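You operate a simulated robot arm through the tools that you are given. There is no shell and no other tool. Be economical: measure what you need, move in short steps, check, and stop when the job is done.

Carry out the task below with a simulated robot arm. There is one attempt and no reset: what you move stays moved.

TASK
Put the 15.0% remnant bobbin from the top of the blue bench and the blue-lid mixing cup on the grey tray.

It is judged by the outcome, as a careful person would: the job done as asked, and still so three seconds after it is handed in. It fails if anything else is knocked over, pushed out of place, dropped, spilled or broken.

THE ROBOT
A 7-joint arm with a two-finger parallel gripper, fixed in place. Base frame: the origin is at the foot of the arm, x ahead of it, y to its left, z up; the work surface is at about z = 0.8. Lengths are in m, angles in degrees, forces in N, time in s.
With the tool pointing down near the work surface it reaches from about 0.3 to 0.7 m from the base axis. Its first joint turns from -66.0 to 66.0 degrees. Payload 1.57 kg.
Tool frame: the origin (TCP) lies between the finger pads and is the grasp point; the fingertips stand 0.03 m ahead of it; z points along the fingers, y is the line along which they close. The gripper opens to 0.11 m. The fingers are 0.024 m wide and 0.012 m thick; the gripper's body (0.048 by 0.112 m) begins 0.078 m behind the TCP.
Orientation is told as [roll, pitch, yaw] about the base's x, y, z axes, in that order, counted from this pose: with the fingers straight down and closing along the base's y, the tool's x points along the base's -x, its y along +y and its z along -z.

THE INTERFACE
- The arm moves only by the tool send_rows. Its argument "plan" is a list of rows, each a list of 6 numbers: the shift along the tool's x, y, z in cm, then the turn, a rotation vector about the tool's x, y, z in degrees. In form: [[x, y, z, ax, ay, az], ...]. A call has 1 to 12 rows; each row is the pose to reach, as a shift and turn from the pose commanded when the call began, along the tool's axes at that moment. "hand" is the opening, from 0 (shut) to 1 (fully open), set as the call begins (left out, the last holds). A row lasts 0.2 s, in which the tool goes at most 0.05 m and 8.6 degrees; a call with a longer step from one row to the next is refused whole, and so is a gripper value outside its range. A pose out of reach is approached as far as the arm can. The call stops where the force on the tool passes 40 N (or 10 N more than at its start, if that is more) or the arm is blocked; 0.2 s more then pass. The fingers move at their own pace (about 0.108 m/s each) and stop on an object; they squeeze with about 34 N. The grip force told is the motor's: it shows also when the fingers shut on nothing. Time passes only in rows, and 0.2 s behind the last, so rows that repeat a pose let the fingers close. It gives the time, the measured TCP pose, the force on the tool (base axes), the opening and the grip force at its end, in the units of the frame above (readings bear some noise), and new pictures: "pictures" is both (left out), scene, wrist or none.
- Cameras (640 x 400 px; columns grow to the right, rows downward): "scene" is fixed at [0.1554, -0.3937, 1.3879]; the picture's right is [0.83, -0.55, 0.00], its down [-0.40, -0.60, -0.69] and it looks along [0.38, 0.58, -0.72] (base axes); focal length 314 px, centre (320, 200). "wrist" rides on the gripper at [-0.036, 0, -0.08] in the tool frame; the picture's right is [0.00, -1.00, 0.00], its down [0.97, 0.00, -0.24] and it looks along [0.24, 0.00, 0.97] (tool axes); focal length 218 px, centre (320, 200).
- probe_pixels(camera, pixels): for up to 12 pixels [column, row] of the newest picture of that camera ("zoom" is the newest enlarged one), the place [x, y, z] in the base frame of the surface seen there, good to about 0.003 m. No time passes.
- zoom(camera, box): a new picture of the part [left, top, right, bottom] of that camera's present view, enlarged. No time passes.
- finish_job(): hands the job in; it is judged then, once.

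Work in short steps. Measure before you move; look again where a grasp or a placing could have gone wrong, and mend it. You have 60 turns and 120 pictures in all, the two below and enlarged ones among them. Open the gripper and draw the arm clear of the work before you hand the job in, unless the task says otherwise; then end with one line.

The tools are called after ">>>" as name(argument=value, ...) on one line, values as JSON. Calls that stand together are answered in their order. send_rows: Moves the arm, as the interface text tells. Its arguments: {"type":"object","properties":{"plan":{"type":"array"},"hand":{"type":"number"},"pictures":{"type":"string","enum":["both","scene","wrist","none"]}},"required":["plan"]} The other tools are called the same way: probe_pixels (camera, pixels) gives the place of the surface under pixels of a picture; zoom (camera, box) takes an enlarged picture of a part of a camera's view; finish_job () hands the job in.

At the start:

```text
clock: 0.0
ee_pos: [0.3438, -0.0181, 1.1107]
ee_rot: [0.0, 0.0, 0.1]
force: [0.4, 0.0, 0.7]
finger_gap: 0.1101
grip_force: 0.0
```

scene: 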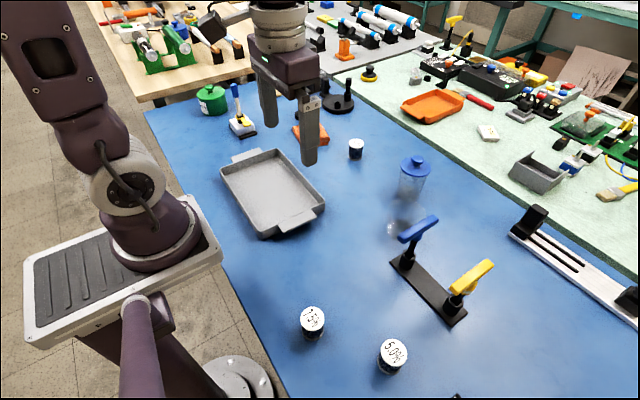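
wrist: 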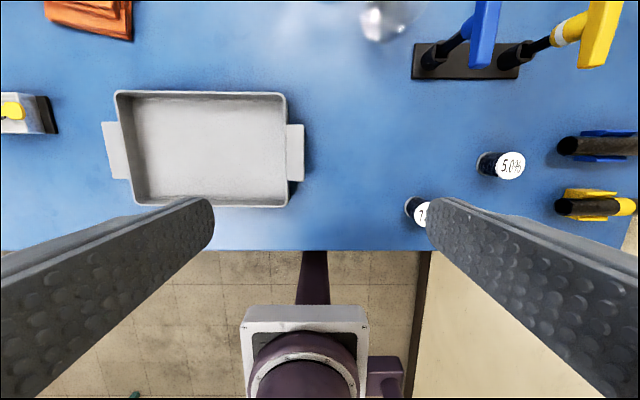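

Three bobbins are visible at (356,148), (312,322) and (392,356). I zoom in to read their labels and look at the blue-lid cup at (412,178).

>>> zoom(camera="scene", box=[280, 290, 440, 390])

>>> zoom(camera="scene", box=[320, 120, 480, 220])

>>> probe_pixels(camera="scene", pixels=[[312, 318], [392, 350], [356, 143], [415, 158], [415, 166], [412, 180], [408, 205], [393, 228], [272, 190], [250, 170], [290, 215], [355, 175]])

```text
4.00 times, centred on (360, 340) of scene
```

zoom: 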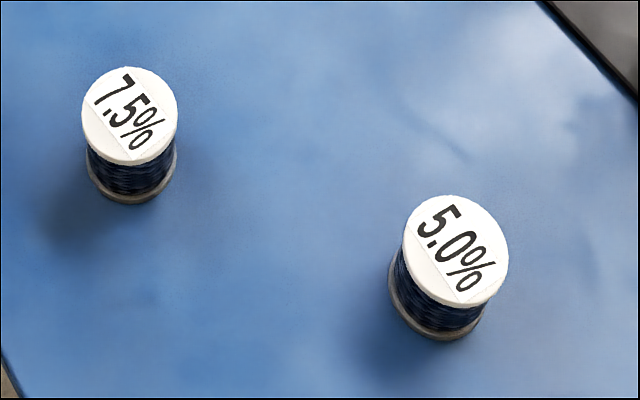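

```text
4.00 times, centred on (400, 170) of scene
```

zoom: 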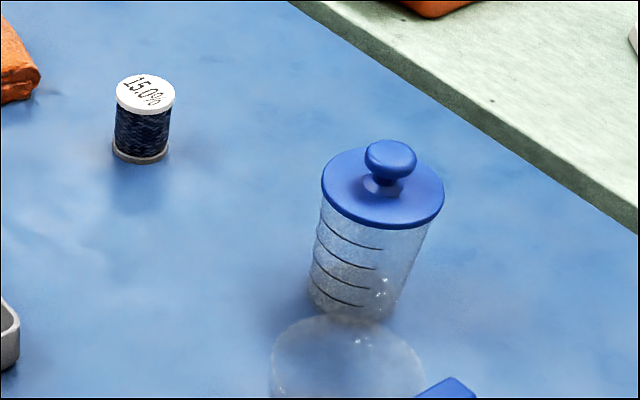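

```text
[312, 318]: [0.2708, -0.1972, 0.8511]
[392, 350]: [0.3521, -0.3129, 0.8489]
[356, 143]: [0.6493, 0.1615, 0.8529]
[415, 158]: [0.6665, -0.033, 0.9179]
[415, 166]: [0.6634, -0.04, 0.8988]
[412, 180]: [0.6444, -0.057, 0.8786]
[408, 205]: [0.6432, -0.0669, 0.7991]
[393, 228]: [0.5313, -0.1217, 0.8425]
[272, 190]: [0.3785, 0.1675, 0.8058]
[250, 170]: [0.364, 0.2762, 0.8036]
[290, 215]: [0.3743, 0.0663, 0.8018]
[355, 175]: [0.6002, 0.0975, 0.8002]
```

The 15.0% bobbin is the one at (356,148), about [0.65, 0.16]. I measure the tray rim, its floor and the cup outline more closely.

>>> probe_pixels(camera="zoom", pixels=[[323, 190], [443, 190], [383, 222], [340, 165], [391, 150], [147, 80], [147, 110], [119, 94], [174, 94], [330, 280], [395, 290], [365, 240]])

>>> probe_pixels(camera="scene", pixels=[[224, 170], [276, 150], [323, 201], [264, 234], [245, 156], [298, 222], [262, 212], [280, 175], [300, 195], [240, 180], [339, 105], [310, 136]])

>>> zoom(camera="scene", box=[200, 80, 360, 250])

```text
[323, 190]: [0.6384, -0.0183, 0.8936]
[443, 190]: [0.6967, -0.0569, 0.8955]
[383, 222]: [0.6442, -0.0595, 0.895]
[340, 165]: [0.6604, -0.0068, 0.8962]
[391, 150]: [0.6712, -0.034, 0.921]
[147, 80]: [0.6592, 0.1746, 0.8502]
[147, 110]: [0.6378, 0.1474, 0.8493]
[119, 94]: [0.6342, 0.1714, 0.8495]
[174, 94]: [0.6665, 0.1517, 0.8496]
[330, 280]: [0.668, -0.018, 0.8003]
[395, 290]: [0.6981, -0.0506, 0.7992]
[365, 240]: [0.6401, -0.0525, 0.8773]
```

```text
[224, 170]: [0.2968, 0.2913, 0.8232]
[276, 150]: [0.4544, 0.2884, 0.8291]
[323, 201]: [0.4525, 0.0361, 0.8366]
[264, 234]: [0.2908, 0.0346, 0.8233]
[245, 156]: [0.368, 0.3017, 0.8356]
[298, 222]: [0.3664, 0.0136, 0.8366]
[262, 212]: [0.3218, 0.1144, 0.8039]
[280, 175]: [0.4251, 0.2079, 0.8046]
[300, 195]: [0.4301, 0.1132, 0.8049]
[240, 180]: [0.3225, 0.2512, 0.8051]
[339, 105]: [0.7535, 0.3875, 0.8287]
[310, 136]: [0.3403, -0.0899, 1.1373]
```

```text
2.35 times, centred on (280, 165) of scene
```

zoom: 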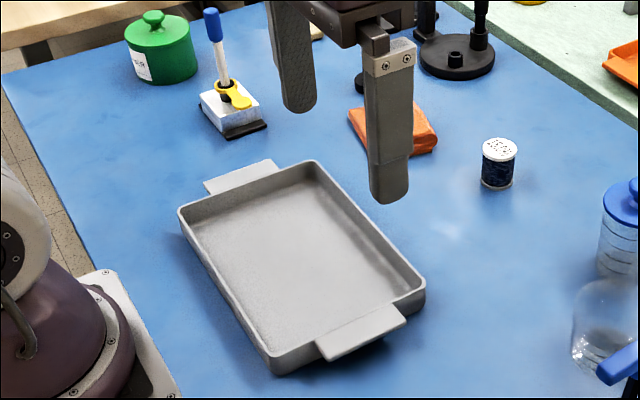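

Bobbin centre is about [0.650, 0.161], top 0.850; the tray interior is about x 0.30–0.45, y 0.04–0.29, floor 0.805. I move above the bobbin.

>>> send_rows(plan=[[-3.4, 2, 1.8, 0, 0, 0], [-6.8, 4, 3.6, 0, 0, 0], [-10.2, 6, 5.4, 0, 0, 0], [-13.6, 8, 7.2, 0, 0, 0], [-17, 10, 9, 0, 0, 0], [-20.4, 12, 10.8, 0, 0, 0], [-23.8, 14, 12.6, 0, 0, 0], [-27.2, 16, 14.4, 0, 0, 0], [-30.6, 18, 16.1, 0, 0, 0], [-30.6, 18, 16.1, 0, 0, 0]], hand=0.8)

```text
clock: 2.2
ee_pos: [0.6502, 0.1646, 0.9515]
ee_rot: [0.1, 0.1, -0.1]
force: [0.0, -0.6, -0.6]
finger_gap: 0.0879
grip_force: 0.0
```

scene: 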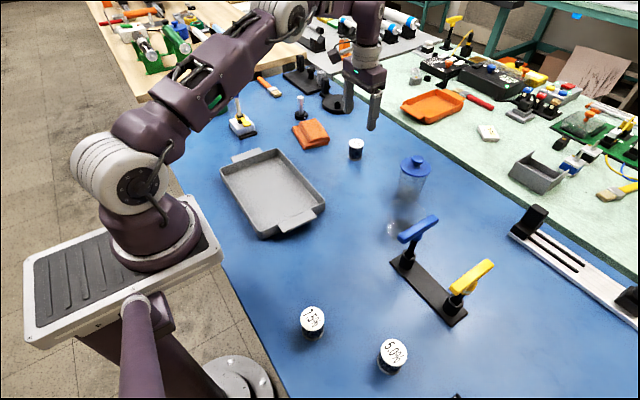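
wrist: 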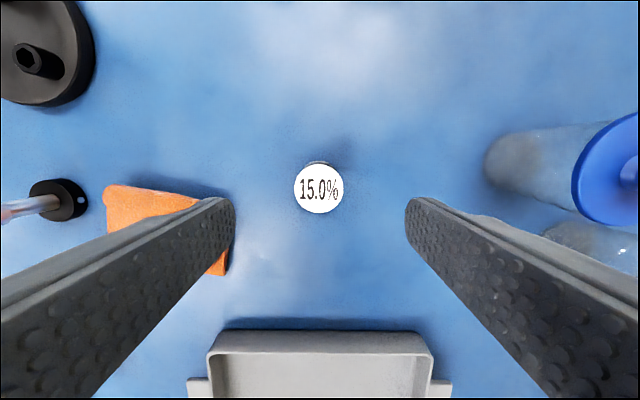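

The 15.0% label sits between the fingers at (319,189). I check its centre and how near the orange cloth comes.

>>> probe_pixels(camera="wrist", pixels=[[319, 189], [295, 189], [343, 189], [319, 166], [319, 213], [195, 198], [222, 265], [115, 188]])

```text
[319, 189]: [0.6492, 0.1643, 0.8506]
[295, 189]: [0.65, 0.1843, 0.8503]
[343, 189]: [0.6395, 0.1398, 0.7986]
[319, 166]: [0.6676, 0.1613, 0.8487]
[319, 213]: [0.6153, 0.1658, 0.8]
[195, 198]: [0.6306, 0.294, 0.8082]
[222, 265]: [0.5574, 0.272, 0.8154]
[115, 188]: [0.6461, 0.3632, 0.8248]
```

The bobbin is centred at [0.649, 0.163] and the cloth is clear (y > 0.27), so I descend to TCP z ≈ 0.835.

>>> send_rows(plan=[[0, -0.1, 3, 0, 0, 0], [0, -0.1, 6, 0, 0, 0], [0, -0.1, 9, 0, 0, 0], [0, -0.1, 11, 0, 0, 0], [0, -0.1, 11.6, 0, 0, 0], [0, -0.1, 11.6, 0, 0, 0]], hand=0.8, pictures="wrist")

>>> send_rows(plan=[[0, 0, 0, 0, 0, 0], [0, 0, 0, 0, 0, 0], [0, 0, 0, 0, 0, 0], [0, 0, 0, 0, 0, 0]], hand=0, pictures="both")

```text
clock: 3.6
ee_pos: [0.65, 0.1604, 0.8332]
ee_rot: [0.1, 0.0, 0.0]
force: [0.0, 0.2, 0.5]
finger_gap: 0.0882
grip_force: 0.0
```

wrist: 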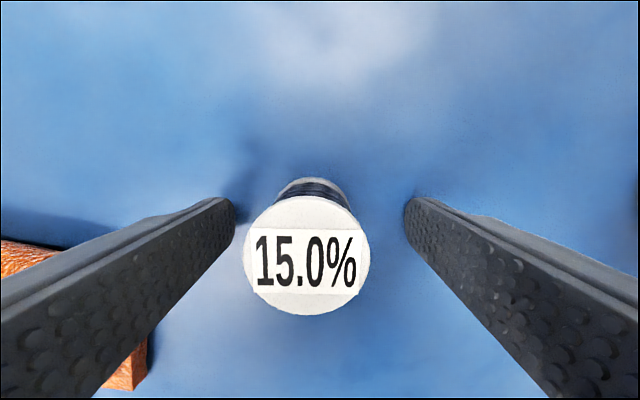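

```text
clock: 4.6
ee_pos: [0.651, 0.1598, 0.834]
ee_rot: [0.0, 0.1, 0.0]
force: [0.3, 0.3, -0.2]
finger_gap: 0.0407
grip_force: 34.4
```

scene: 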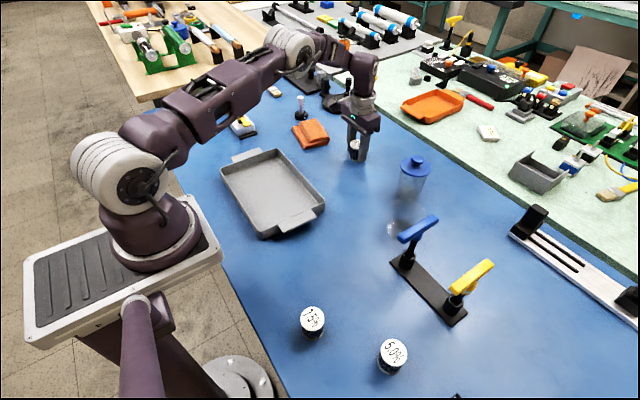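
wrist: 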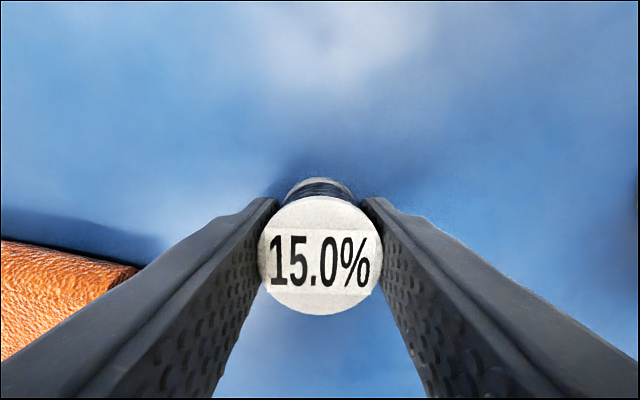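

Gripped (gap 0.041). I lift 12 cm and carry it over the tray to about [0.375, 0.232].

>>> send_rows(plan=[[0, 0, -3, 0, 0, 0], [0, 0, -7, 0, 0, 0], [0, 0, -11, 0, 0, 0], [4, 1, -12, 0, 0, 0], [8, 2, -12, 0, 0, 0], [12, 3, -12, 0, 0, 0], [16, 4, -12, 0, 0, 0], [20, 5, -12, 0, 0, 0], [24, 6.2, -12, 0, 0, 0], [27, 7, -12, 0, 0, 0], [27.5, 7.2, -12, 0, 0, 0], [27.5, 7.2, -12, 0, 0, 0]])

```text
clock: 7.2
ee_pos: [0.3749, 0.2324, 0.9537]
ee_rot: [0.0, 0.0, 0.0]
force: [-0.7, -0.3, 0.3]
finger_gap: 0.0406
grip_force: 34.2
```

scene: 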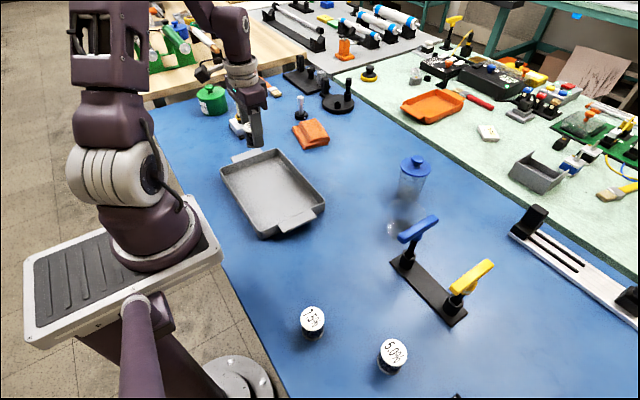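
wrist: 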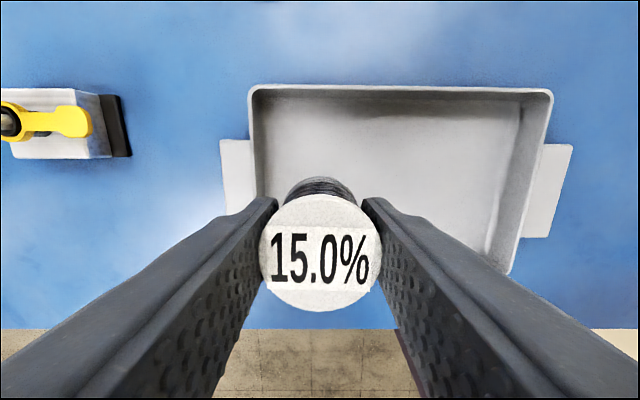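

The tray's left wall is close, so I shift 0.8 cm to −y and descend to release height (z ≈ 0.840).

>>> send_rows(plan=[[0, -0.8, 3, 0, 0, 0], [0, -0.8, 6.5, 0, 0, 0], [0, -0.8, 9.5, 0, 0, 0], [0, -0.8, 10.8, 0, 0, 0], [0, -0.8, 11.3, 0, 0, 0], [0, -0.8, 11.3, 0, 0, 0]], pictures="wrist")

```text
clock: 8.6
ee_pos: [0.3743, 0.2248, 0.8411]
ee_rot: [0.0, 0.0, 0.0]
force: [-0.1, 0.3, -1.0]
finger_gap: 0.0408
grip_force: 34.1
```

wrist: 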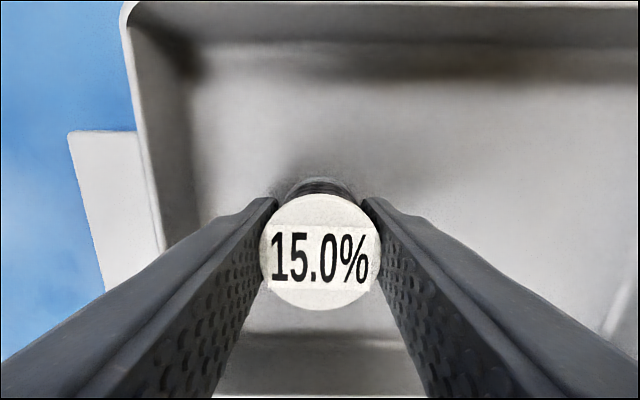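

No contact yet at 0.841. I lower another 2 mm, watching the force.

>>> send_rows(plan=[[0, 0, 0.1, 0, 0, 0], [0, 0, 0.2, 0, 0, 0], [0, 0, 0.2, 0, 0, 0]], pictures="none")

```text
clock: 9.4
ee_pos: [0.3766, 0.226, 0.8389]
ee_rot: [-0.1, 0.0, 0.0]
force: [0.1, 0.9, 7.3]
finger_gap: 0.0408
grip_force: 34.0
```

Contact with the tray floor (7 N up). I open slightly to release.

>>> send_rows(plan=[[0, 0, 0, 0, 0, 0], [0, 0, 0, 0, 0, 0]], hand=0.53, pictures="wrist")

```text
clock: 10.0
ee_pos: [0.3759, 0.2248, 0.8392]
ee_rot: [0.0, 0.0, 0.0]
force: [0.3, -0.1, -0.6]
finger_gap: 0.0584
grip_force: 0.1
```

wrist: 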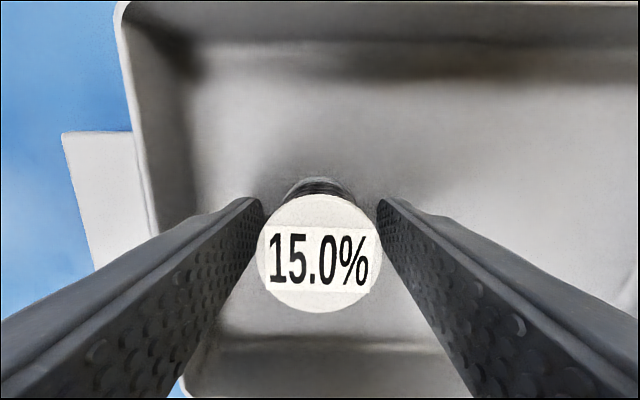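

The bobbin stands free in the tray. I rise straight up, and then travel above the cup.

>>> send_rows(plan=[[0, 0, -4, 0, 0, 0], [0, 0, -9, 0, 0, 0], [0, 0, -13.5, 0, 0, 0], [-3.3, -3.0, -16, 0, 0, 0], [-6.6, -6.0, -18, 0, 0, 0], [-9.9, -9.0, -18, 0, 0, 0], [-13.2, -12.0, -18, 0, 0, 0], [-16.5, -15.0, -18, 0, 0, 0], [-19.8, -18.0, -18, 0, 0, 0], [-23.1, -21.0, -18, 0, 0, 0], [-26.4, -24.0, -18, 0, 0, 0], [-29, -26.3, -18, 0, 0, 0]], pictures="none")

>>> send_rows(plan=[[0, 0, 0, 0, 0, 0]], hand=1)

```text
refused: row 4 steps farther than a row can; nothing moved
```

```text
clock: 10.4
ee_pos: [0.3759, 0.2256, 0.8384]
ee_rot: [0.0, -0.1, 0.0]
force: [-0.2, 0.4, 0.1]
finger_gap: 0.1099
grip_force: 0.1
```

scene: 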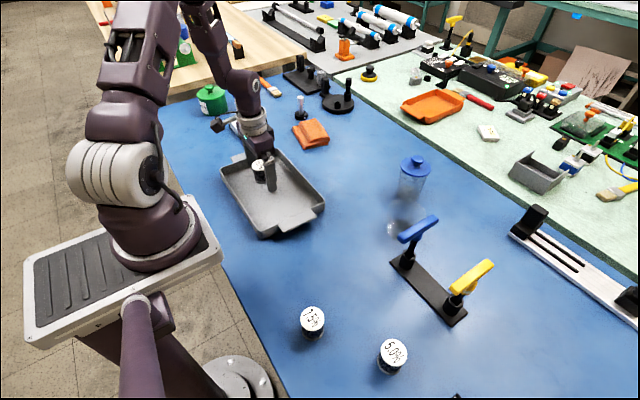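
wrist: 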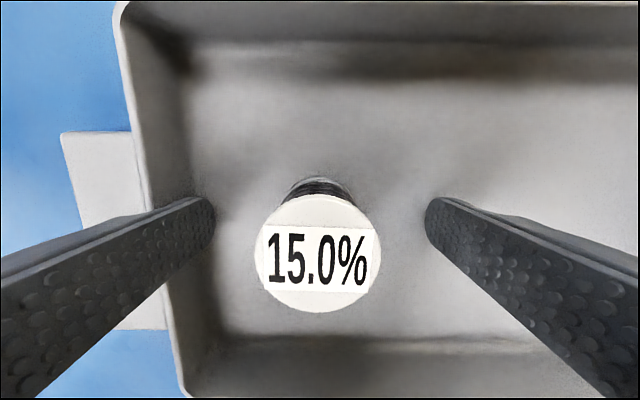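

The travel was refused and the fingers opened wide inside the tray, but the force is nil and the tray hasn't moved in the view. I narrow them a little, then rise straight.

>>> send_rows(plan=[[0, 0, 0, 0, 0, 0], [0, 0, 0, 0, 0, 0], [0, 0, -4, 0, 0, 0], [0, 0, -8, 0, 0, 0], [0, 0, -12, 0, 0, 0], [0, 0, -16, 0, 0, 0], [0, 0, -18, 0, 0, 0]], hand=0.7)

>>> send_rows(plan=[[-3.2, -2.9, 0, 0, 0, 0], [-6.4, -5.8, 0, 0, 0, 0], [-9.6, -8.7, 0, 0, 0, 0], [-12.8, -11.6, 0, 0, 0, 0], [-16, -14.5, 0, 0, 0, 0], [-19.2, -17.4, 0, 0, 0, 0], [-22.4, -20.3, 0, 0, 0, 0], [-25.6, -23.2, 0, 0, 0, 0], [-28, -25.4, 0, 0, 0, 0], [-29, -26.3, 0, 0, 0, 0], [-29, -26.3, 0, 0, 0, 0]], hand=1)

```text
clock: 12.0
ee_pos: [0.3751, 0.2247, 1.0195]
ee_rot: [-0.1, 0.0, 0.1]
force: [-0.6, 0.4, -0.6]
finger_gap: 0.0772
grip_force: 0.1
```

scene: 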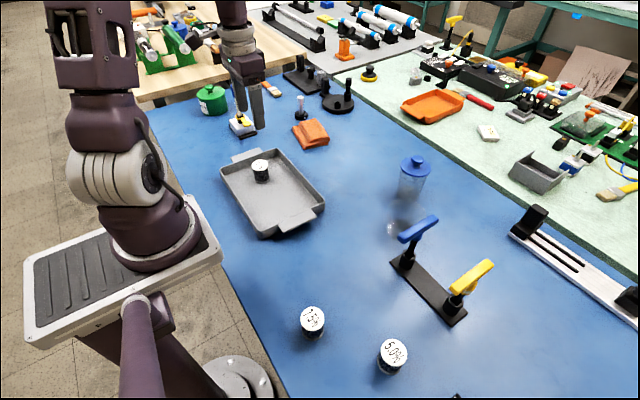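
wrist: 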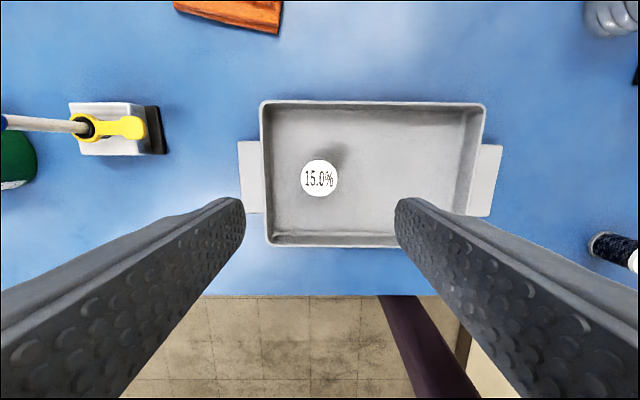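

```text
clock: 14.4
ee_pos: [0.6668, -0.0397, 1.02]
ee_rot: [0.0, 0.1, 0.0]
force: [0.2, 0.9, -0.1]
finger_gap: 0.1101
grip_force: 0.2
```

scene: 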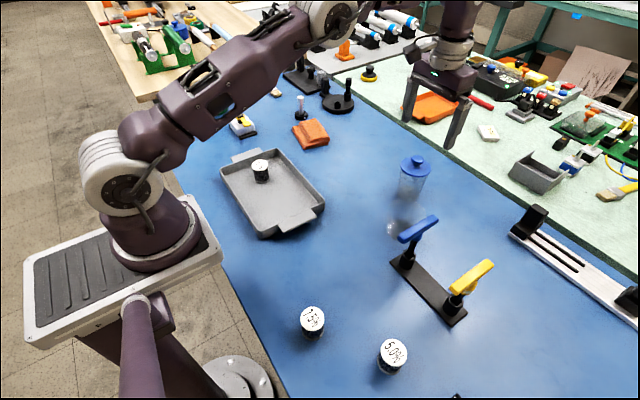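
wrist: 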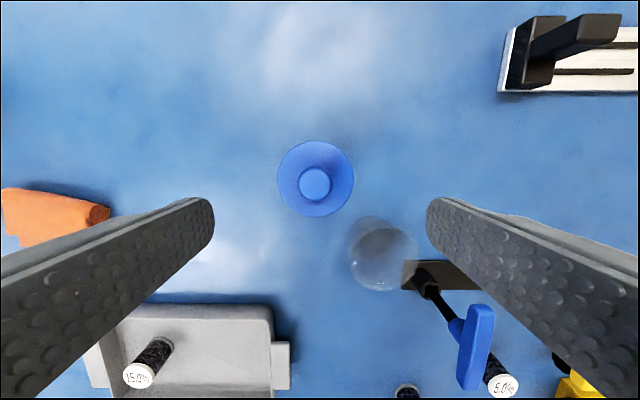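

The lid is at (315,180), with a clear glass vessel nearby at (380,255). I zoom and measure both.

>>> zoom(camera="wrist", box=[240, 120, 480, 300])

>>> zoom(camera="scene", box=[360, 150, 460, 250])

>>> probe_pixels(camera="wrist", pixels=[[315, 183], [279, 180], [352, 180], [316, 146], [312, 214], [350, 240], [365, 225], [382, 222], [412, 250], [380, 285], [375, 255], [440, 270]])

```text
2.22 times, centred on (360, 210) of wrist
```

zoom: 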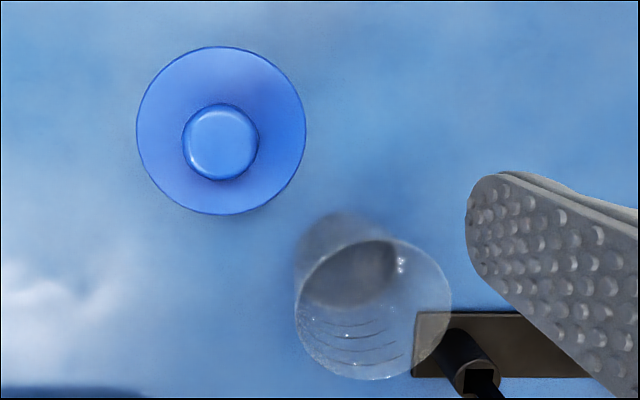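

```text
4.00 times, centred on (410, 200) of scene
```

zoom: 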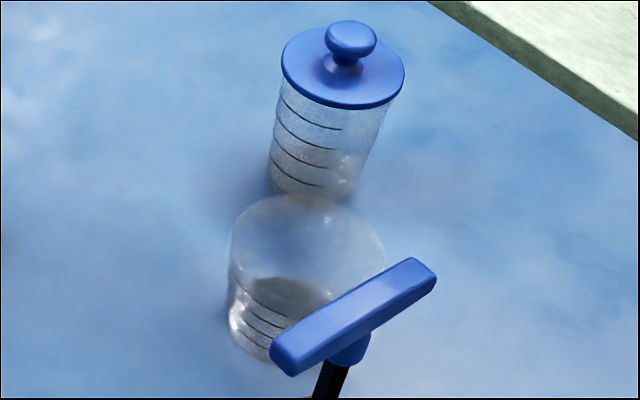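

```text
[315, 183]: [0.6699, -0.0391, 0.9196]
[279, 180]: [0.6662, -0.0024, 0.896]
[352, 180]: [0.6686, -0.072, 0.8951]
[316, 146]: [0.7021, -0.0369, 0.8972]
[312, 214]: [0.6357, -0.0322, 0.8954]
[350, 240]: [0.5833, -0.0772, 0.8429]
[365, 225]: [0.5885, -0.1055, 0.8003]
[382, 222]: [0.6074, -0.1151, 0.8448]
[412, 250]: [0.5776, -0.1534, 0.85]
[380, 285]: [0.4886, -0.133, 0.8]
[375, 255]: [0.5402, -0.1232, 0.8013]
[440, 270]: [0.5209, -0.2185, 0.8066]
```

Lid centre is about [0.669, −0.038], diameter 0.07, top of knob 0.92; the open glass is about 3 cm clear of where the right finger goes. I descend with the opening at 0.9 to TCP z ≈ 0.865.

>>> send_rows(plan=[[-0.2, 0.1, 2, 0, 0, 0], [-0.2, 0.1, 5, 0, 0, 0], [-0.2, 0.1, 8, 0, 0, 0], [-0.2, 0.1, 11, 0, 0, 0], [-0.2, 0.1, 14, 0, 0, 0], [-0.2, 0.1, 15.5, 0, 0, 0], [-0.2, 0.1, 15.5, 0, 0, 0]], hand=0.9)

```text
clock: 16.0
ee_pos: [0.667, -0.0371, 0.8614]
ee_rot: [0.0, 0.0, 0.0]
force: [0.6, 0.1, 0.6]
finger_gap: 0.099
grip_force: 0.0
```

scene: 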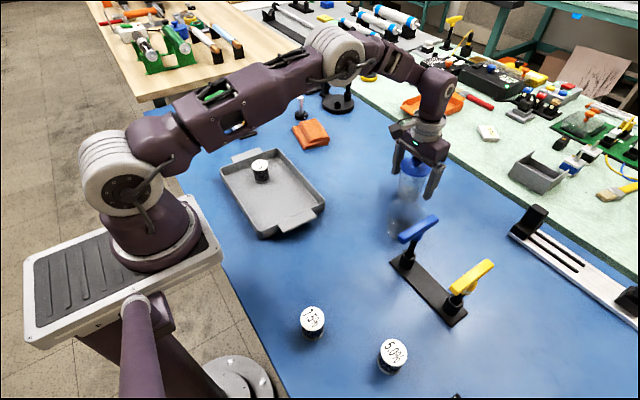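
wrist: 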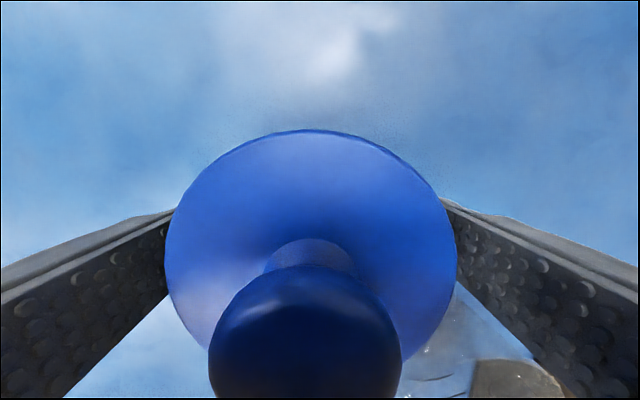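

The cup sits between the fingers. I close on it without lifting.

>>> send_rows(plan=[[0, 0, 0, 0, 0, 0], [0, 0, 0, 0, 0, 0], [0, 0, 0, 0, 0, 0], [0, 0, 0, 0, 0, 0]], hand=0)

>>> zoom(camera="scene", box=[370, 110, 470, 240])

```text
clock: 17.0
ee_pos: [0.6678, -0.0374, 0.8631]
ee_rot: [0.0, -0.1, 0.0]
force: [0.3, -0.2, -0.6]
finger_gap: 0.0674
grip_force: 34.1
```

scene: 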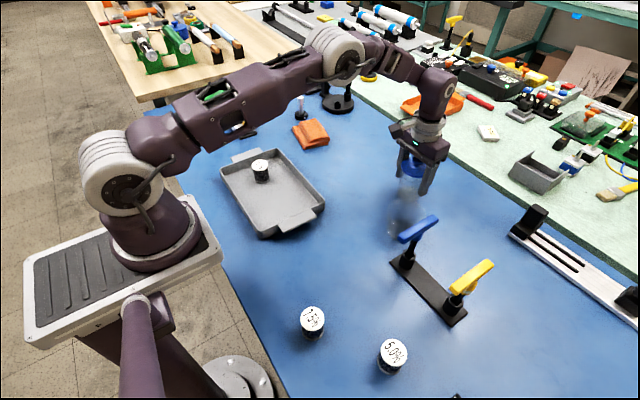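
wrist: 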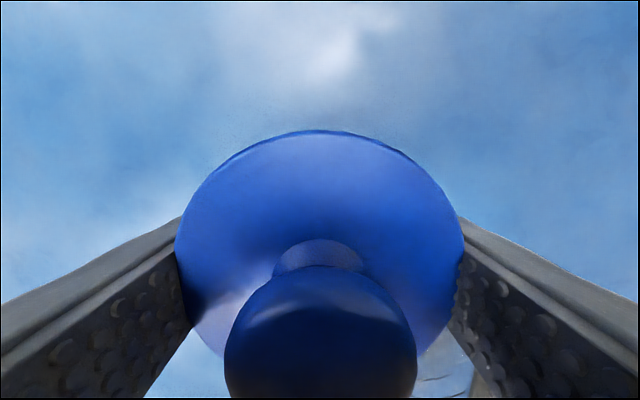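

```text
3.08 times, centred on (420, 175) of scene
```

zoom: 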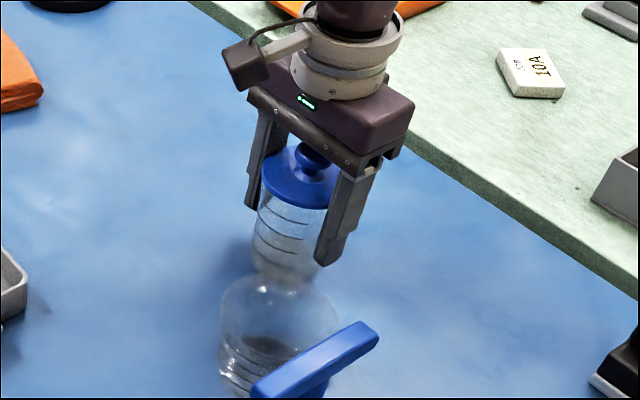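

Gap 0.067 at 34 N: the fingers hold the lid rim. I test with a slow 2 cm lift to see whether the whole cup rises.

>>> send_rows(plan=[[0, 0, -0.3, 0, 0, 0], [0, 0, -0.7, 0, 0, 0], [0, 0, -1.2, 0, 0, 0], [0, 0, -1.7, 0, 0, 0], [0, 0, -2, 0, 0, 0]])

>>> zoom(camera="scene", box=[370, 110, 470, 240])

```text
clock: 18.2
ee_pos: [0.6677, -0.0372, 0.8823]
ee_rot: [0.0, 0.0, -0.1]
force: [-0.2, -0.8, -0.3]
finger_gap: 0.0675
grip_force: 34.3
```

scene: 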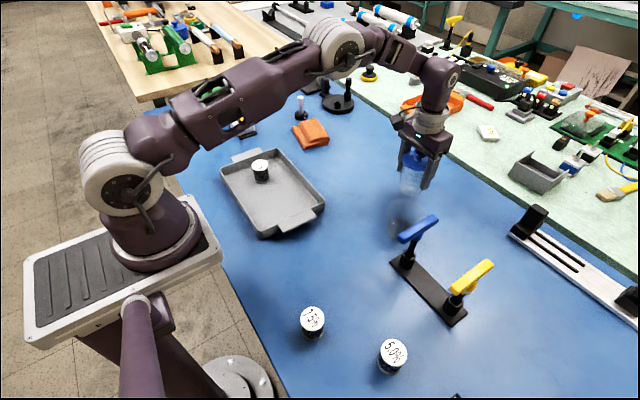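
wrist: 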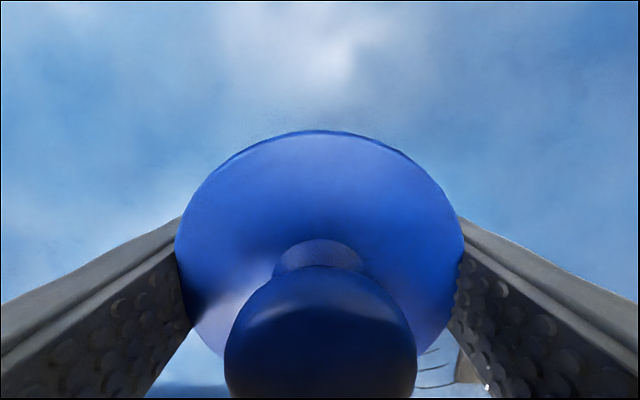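

```text
3.08 times, centred on (420, 175) of scene
```

zoom: 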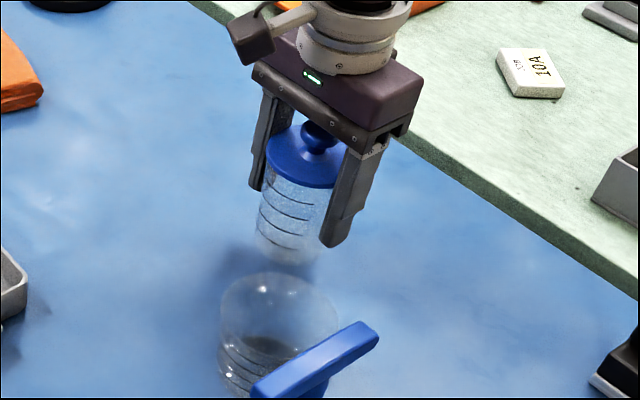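

The whole cup rose upright. I lift higher and carry it over the tray to [0.375, 0.12].

>>> send_rows(plan=[[0, 0, -2, 0, 0, 0], [0, 0, -5, 0, 0, 0], [0, 0, -8, 0, 0, 0], [0, 0, -11, 0, 0, 0], [0, 0, -12, 0, 0, 0], [0, 0, -12, 0, 0, 0]], pictures="none")

>>> send_rows(plan=[[1.5, 0.8, 0, 0, 0, 0], [4.3, 2.3, 0, 0, 0, 0], [7.3, 3.9, 0, 0, 0, 0], [10.3, 5.5, 0, 0, 0, 0], [13.3, 7.1, 0, 0, 0, 0], [16.3, 8.7, 0, 0, 0, 0], [19.3, 10.3, 0, 0, 0, 0], [22.3, 11.9, 0, 0, 0, 0], [25.3, 13.5, 0, 0, 0, 0], [27.8, 14.9, 0, 0, 0, 0], [29.2, 15.7, 0, 0, 0, 0], [29.2, 15.7, 0, 0, 0, 0]])

```text
clock: 19.6
ee_pos: [0.6677, -0.0369, 1.0038]
ee_rot: [0.0, 0.0, 0.0]
force: [0.2, -0.3, -1.2]
finger_gap: 0.0674
grip_force: 33.9
```

```text
clock: 22.2
ee_pos: [0.3742, 0.1226, 1.0025]
ee_rot: [0.0, 0.0, 0.0]
force: [-0.6, 0.2, 0.0]
finger_gap: 0.0674
grip_force: 34.2
```

scene: 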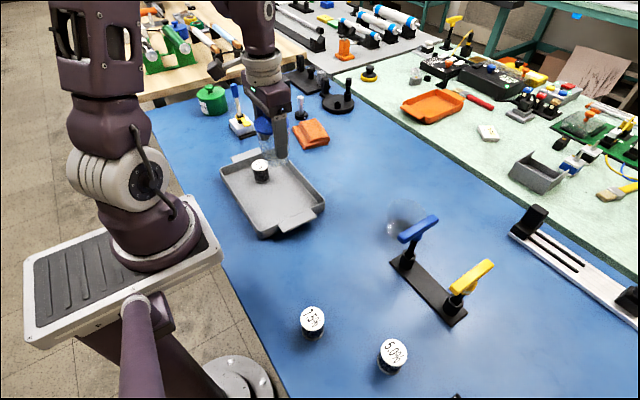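
wrist: 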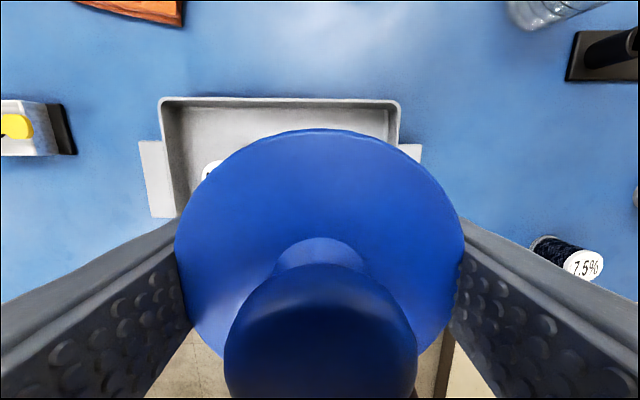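

It hangs upright over the tray. I descend to just above the tray floor (TCP z ≈ 0.871).

>>> send_rows(plan=[[0, -0.2, 2, 0, 0, 0], [0, -0.2, 5, 0, 0, 0], [0, -0.2, 8, 0, 0, 0], [0, -0.2, 10.5, 0, 0, 0], [0, -0.2, 12.3, 0, 0, 0], [0, -0.2, 13.1, 0, 0, 0], [0, -0.2, 13.1, 0, 0, 0]])

>>> send_rows(plan=[[0, 0, 0.1, 0, 0, 0], [0, 0, 0.2, 0, 0, 0], [0, 0, 0.3, 0, 0, 0], [0, 0, 0.3, 0, 0, 0]], pictures="none")

```text
clock: 23.8
ee_pos: [0.3758, 0.1185, 0.8735]
ee_rot: [0.0, 0.1, -0.1]
force: [0.3, -0.1, -0.3]
finger_gap: 0.0675
grip_force: 34.1
```

scene: 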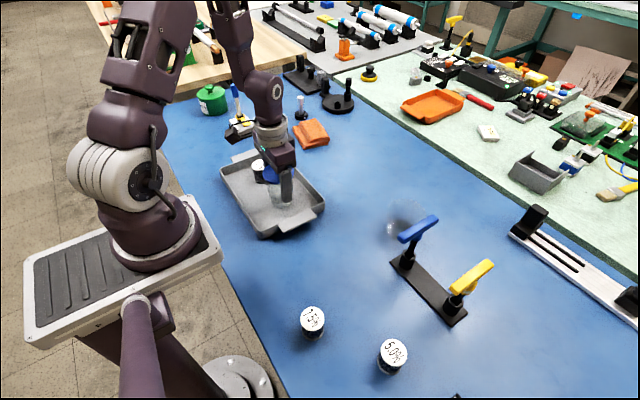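
wrist: 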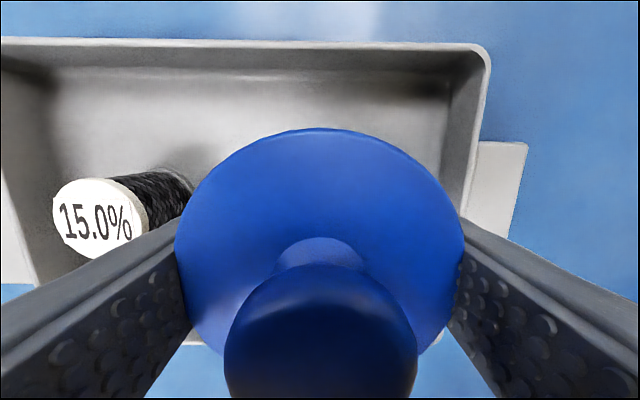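

```text
clock: 24.8
ee_pos: [0.3759, 0.1181, 0.8691]
ee_rot: [0.0, 0.0, -0.1]
force: [-0.2, 0.0, 0.0]
finger_gap: 0.0674
grip_force: 33.9
```

No contact yet at 0.869. I lower in small increments.

>>> send_rows(plan=[[0, 0, 0.1, 0, 0, 0], [0, 0, 0.15, 0, 0, 0], [0, 0, 0.2, 0, 0, 0], [0, 0, 0.2, 0, 0, 0]], pictures="none")

```text
clock: 25.8
ee_pos: [0.3759, 0.1186, 0.8673]
ee_rot: [0.0, 0.0, 0.0]
force: [0.3, 1.3, 0.2]
finger_gap: 0.0674
grip_force: 34.3
```

>>> send_rows(plan=[[0, 0, 0.1, 0, 0, 0], [0, 0, 0.15, 0, 0, 0], [0, 0, 0.15, 0, 0, 0]], pictures="none")

```text
clock: 26.6
ee_pos: [0.3759, 0.1174, 0.867]
ee_rot: [0.0, -0.1, 0.0]
force: [0.4, 0.2, 0.1]
finger_gap: 0.0673
grip_force: 34.1
```

>>> send_rows(plan=[[0, 0, 0.1, 0, 0, 0], [0, 0, 0.1, 0, 0, 0]], pictures="none")

```text
clock: 27.2
ee_pos: [0.3751, 0.1175, 0.8661]
ee_rot: [0.0, -0.1, 0.0]
force: [-0.4, 1.1, 12.3]
finger_gap: 0.0674
grip_force: 33.9
```

The cup rests on the tray floor (12 N up). I release gently to a gap of about 0.085.

>>> send_rows(plan=[[0, 0, -0.05, 0, 0, 0], [0, 0, -0.05, 0, 0, 0], [0, 0, -0.05, 0, 0, 0]], hand=0.78)

```text
clock: 28.0
ee_pos: [0.3752, 0.1178, 0.8659]
ee_rot: [0.1, 0.0, 0.1]
force: [0.8, -0.2, -1.1]
finger_gap: 0.0858
grip_force: 0.0
```

scene: 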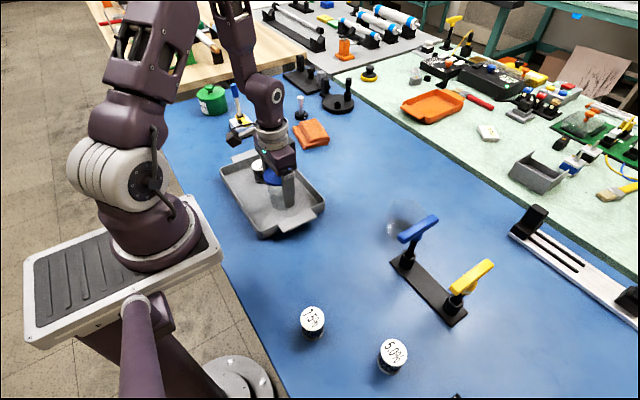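
wrist: 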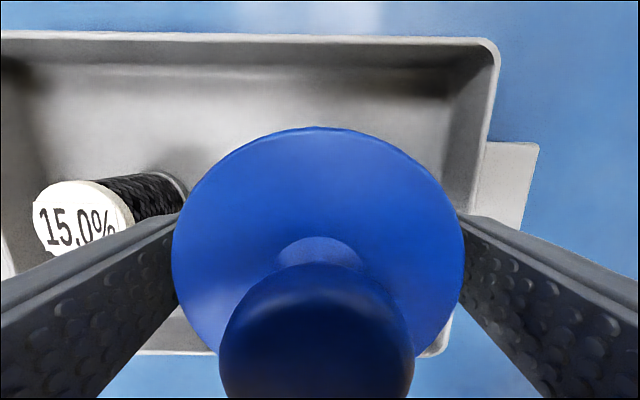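

Released and standing. I rise straight up clear of it and check.

>>> send_rows(plan=[[0, 0, -1, 0, 0, 0], [0, 0, -4, 0, 0, 0], [0, 0, -8, 0, 0, 0], [0, 0, -12, 0, 0, 0], [0, 0, -16, 0, 0, 0], [0, 0, -20, 0, 0, 0], [0, 0, -22, 0, 0, 0], [0, 0, -22, 0, 0, 0]])

>>> zoom(camera="scene", box=[200, 100, 360, 250])

```text
clock: 29.8
ee_pos: [0.3726, 0.1178, 1.0853]
ee_rot: [-0.1, -0.2, -0.1]
force: [-0.3, 0.6, 0.2]
finger_gap: 0.0857
grip_force: 0.0
```

scene: 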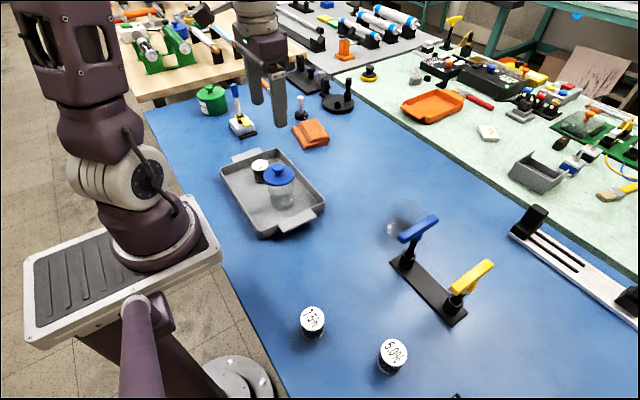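
wrist: 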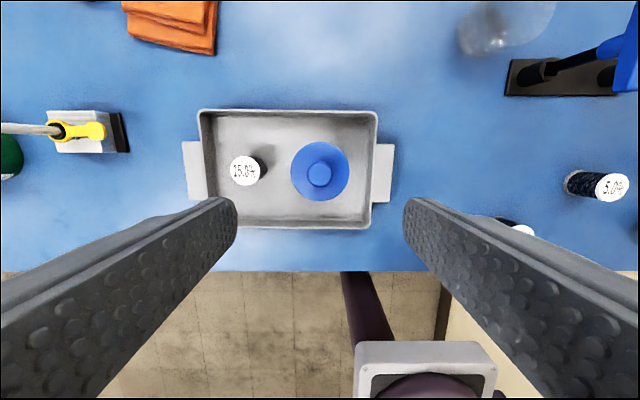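

```text
2.67 times, centred on (280, 175) of scene
```

zoom: 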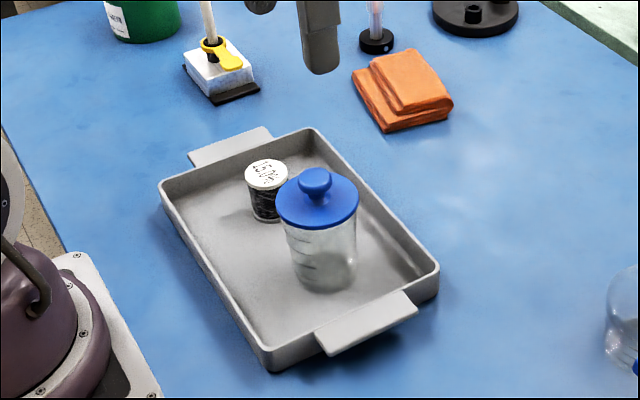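

Both stand upright in the tray and nothing else has moved. I open fully, draw aside, and hand in.

>>> send_rows(plan=[[0, -3, 0, 0, 0, 0], [0, -7, -1, 0, 0, 0], [0, -11, -2, 0, 0, 0], [0, -13, -2, 0, 0, 0], [0, -13, -2, 0, 0, 0]], hand=1, pictures="scene")

>>> finish_job()

```text
clock: 31.0
ee_pos: [0.3743, -0.0129, 1.1061]
ee_rot: [0.0, 0.1, 0.0]
force: [0.6, 0.4, -0.6]
finger_gap: 0.1101
grip_force: 0.0
```

scene: 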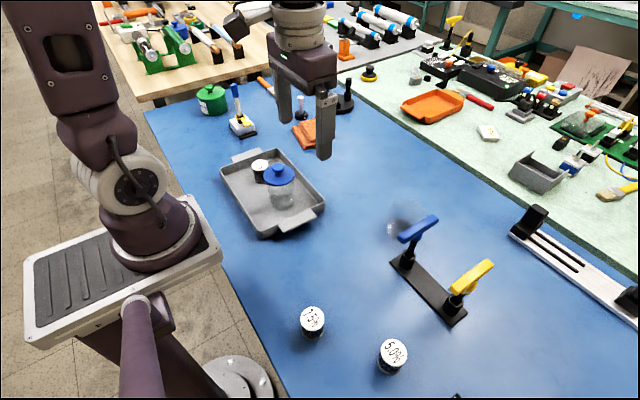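

```text
The job is handed in.
```

The 15.0% remnant bobbin and the blue-lid mixing cup are both standing upright on the grey tray, nothing else was disturbed, and the job is handed in.
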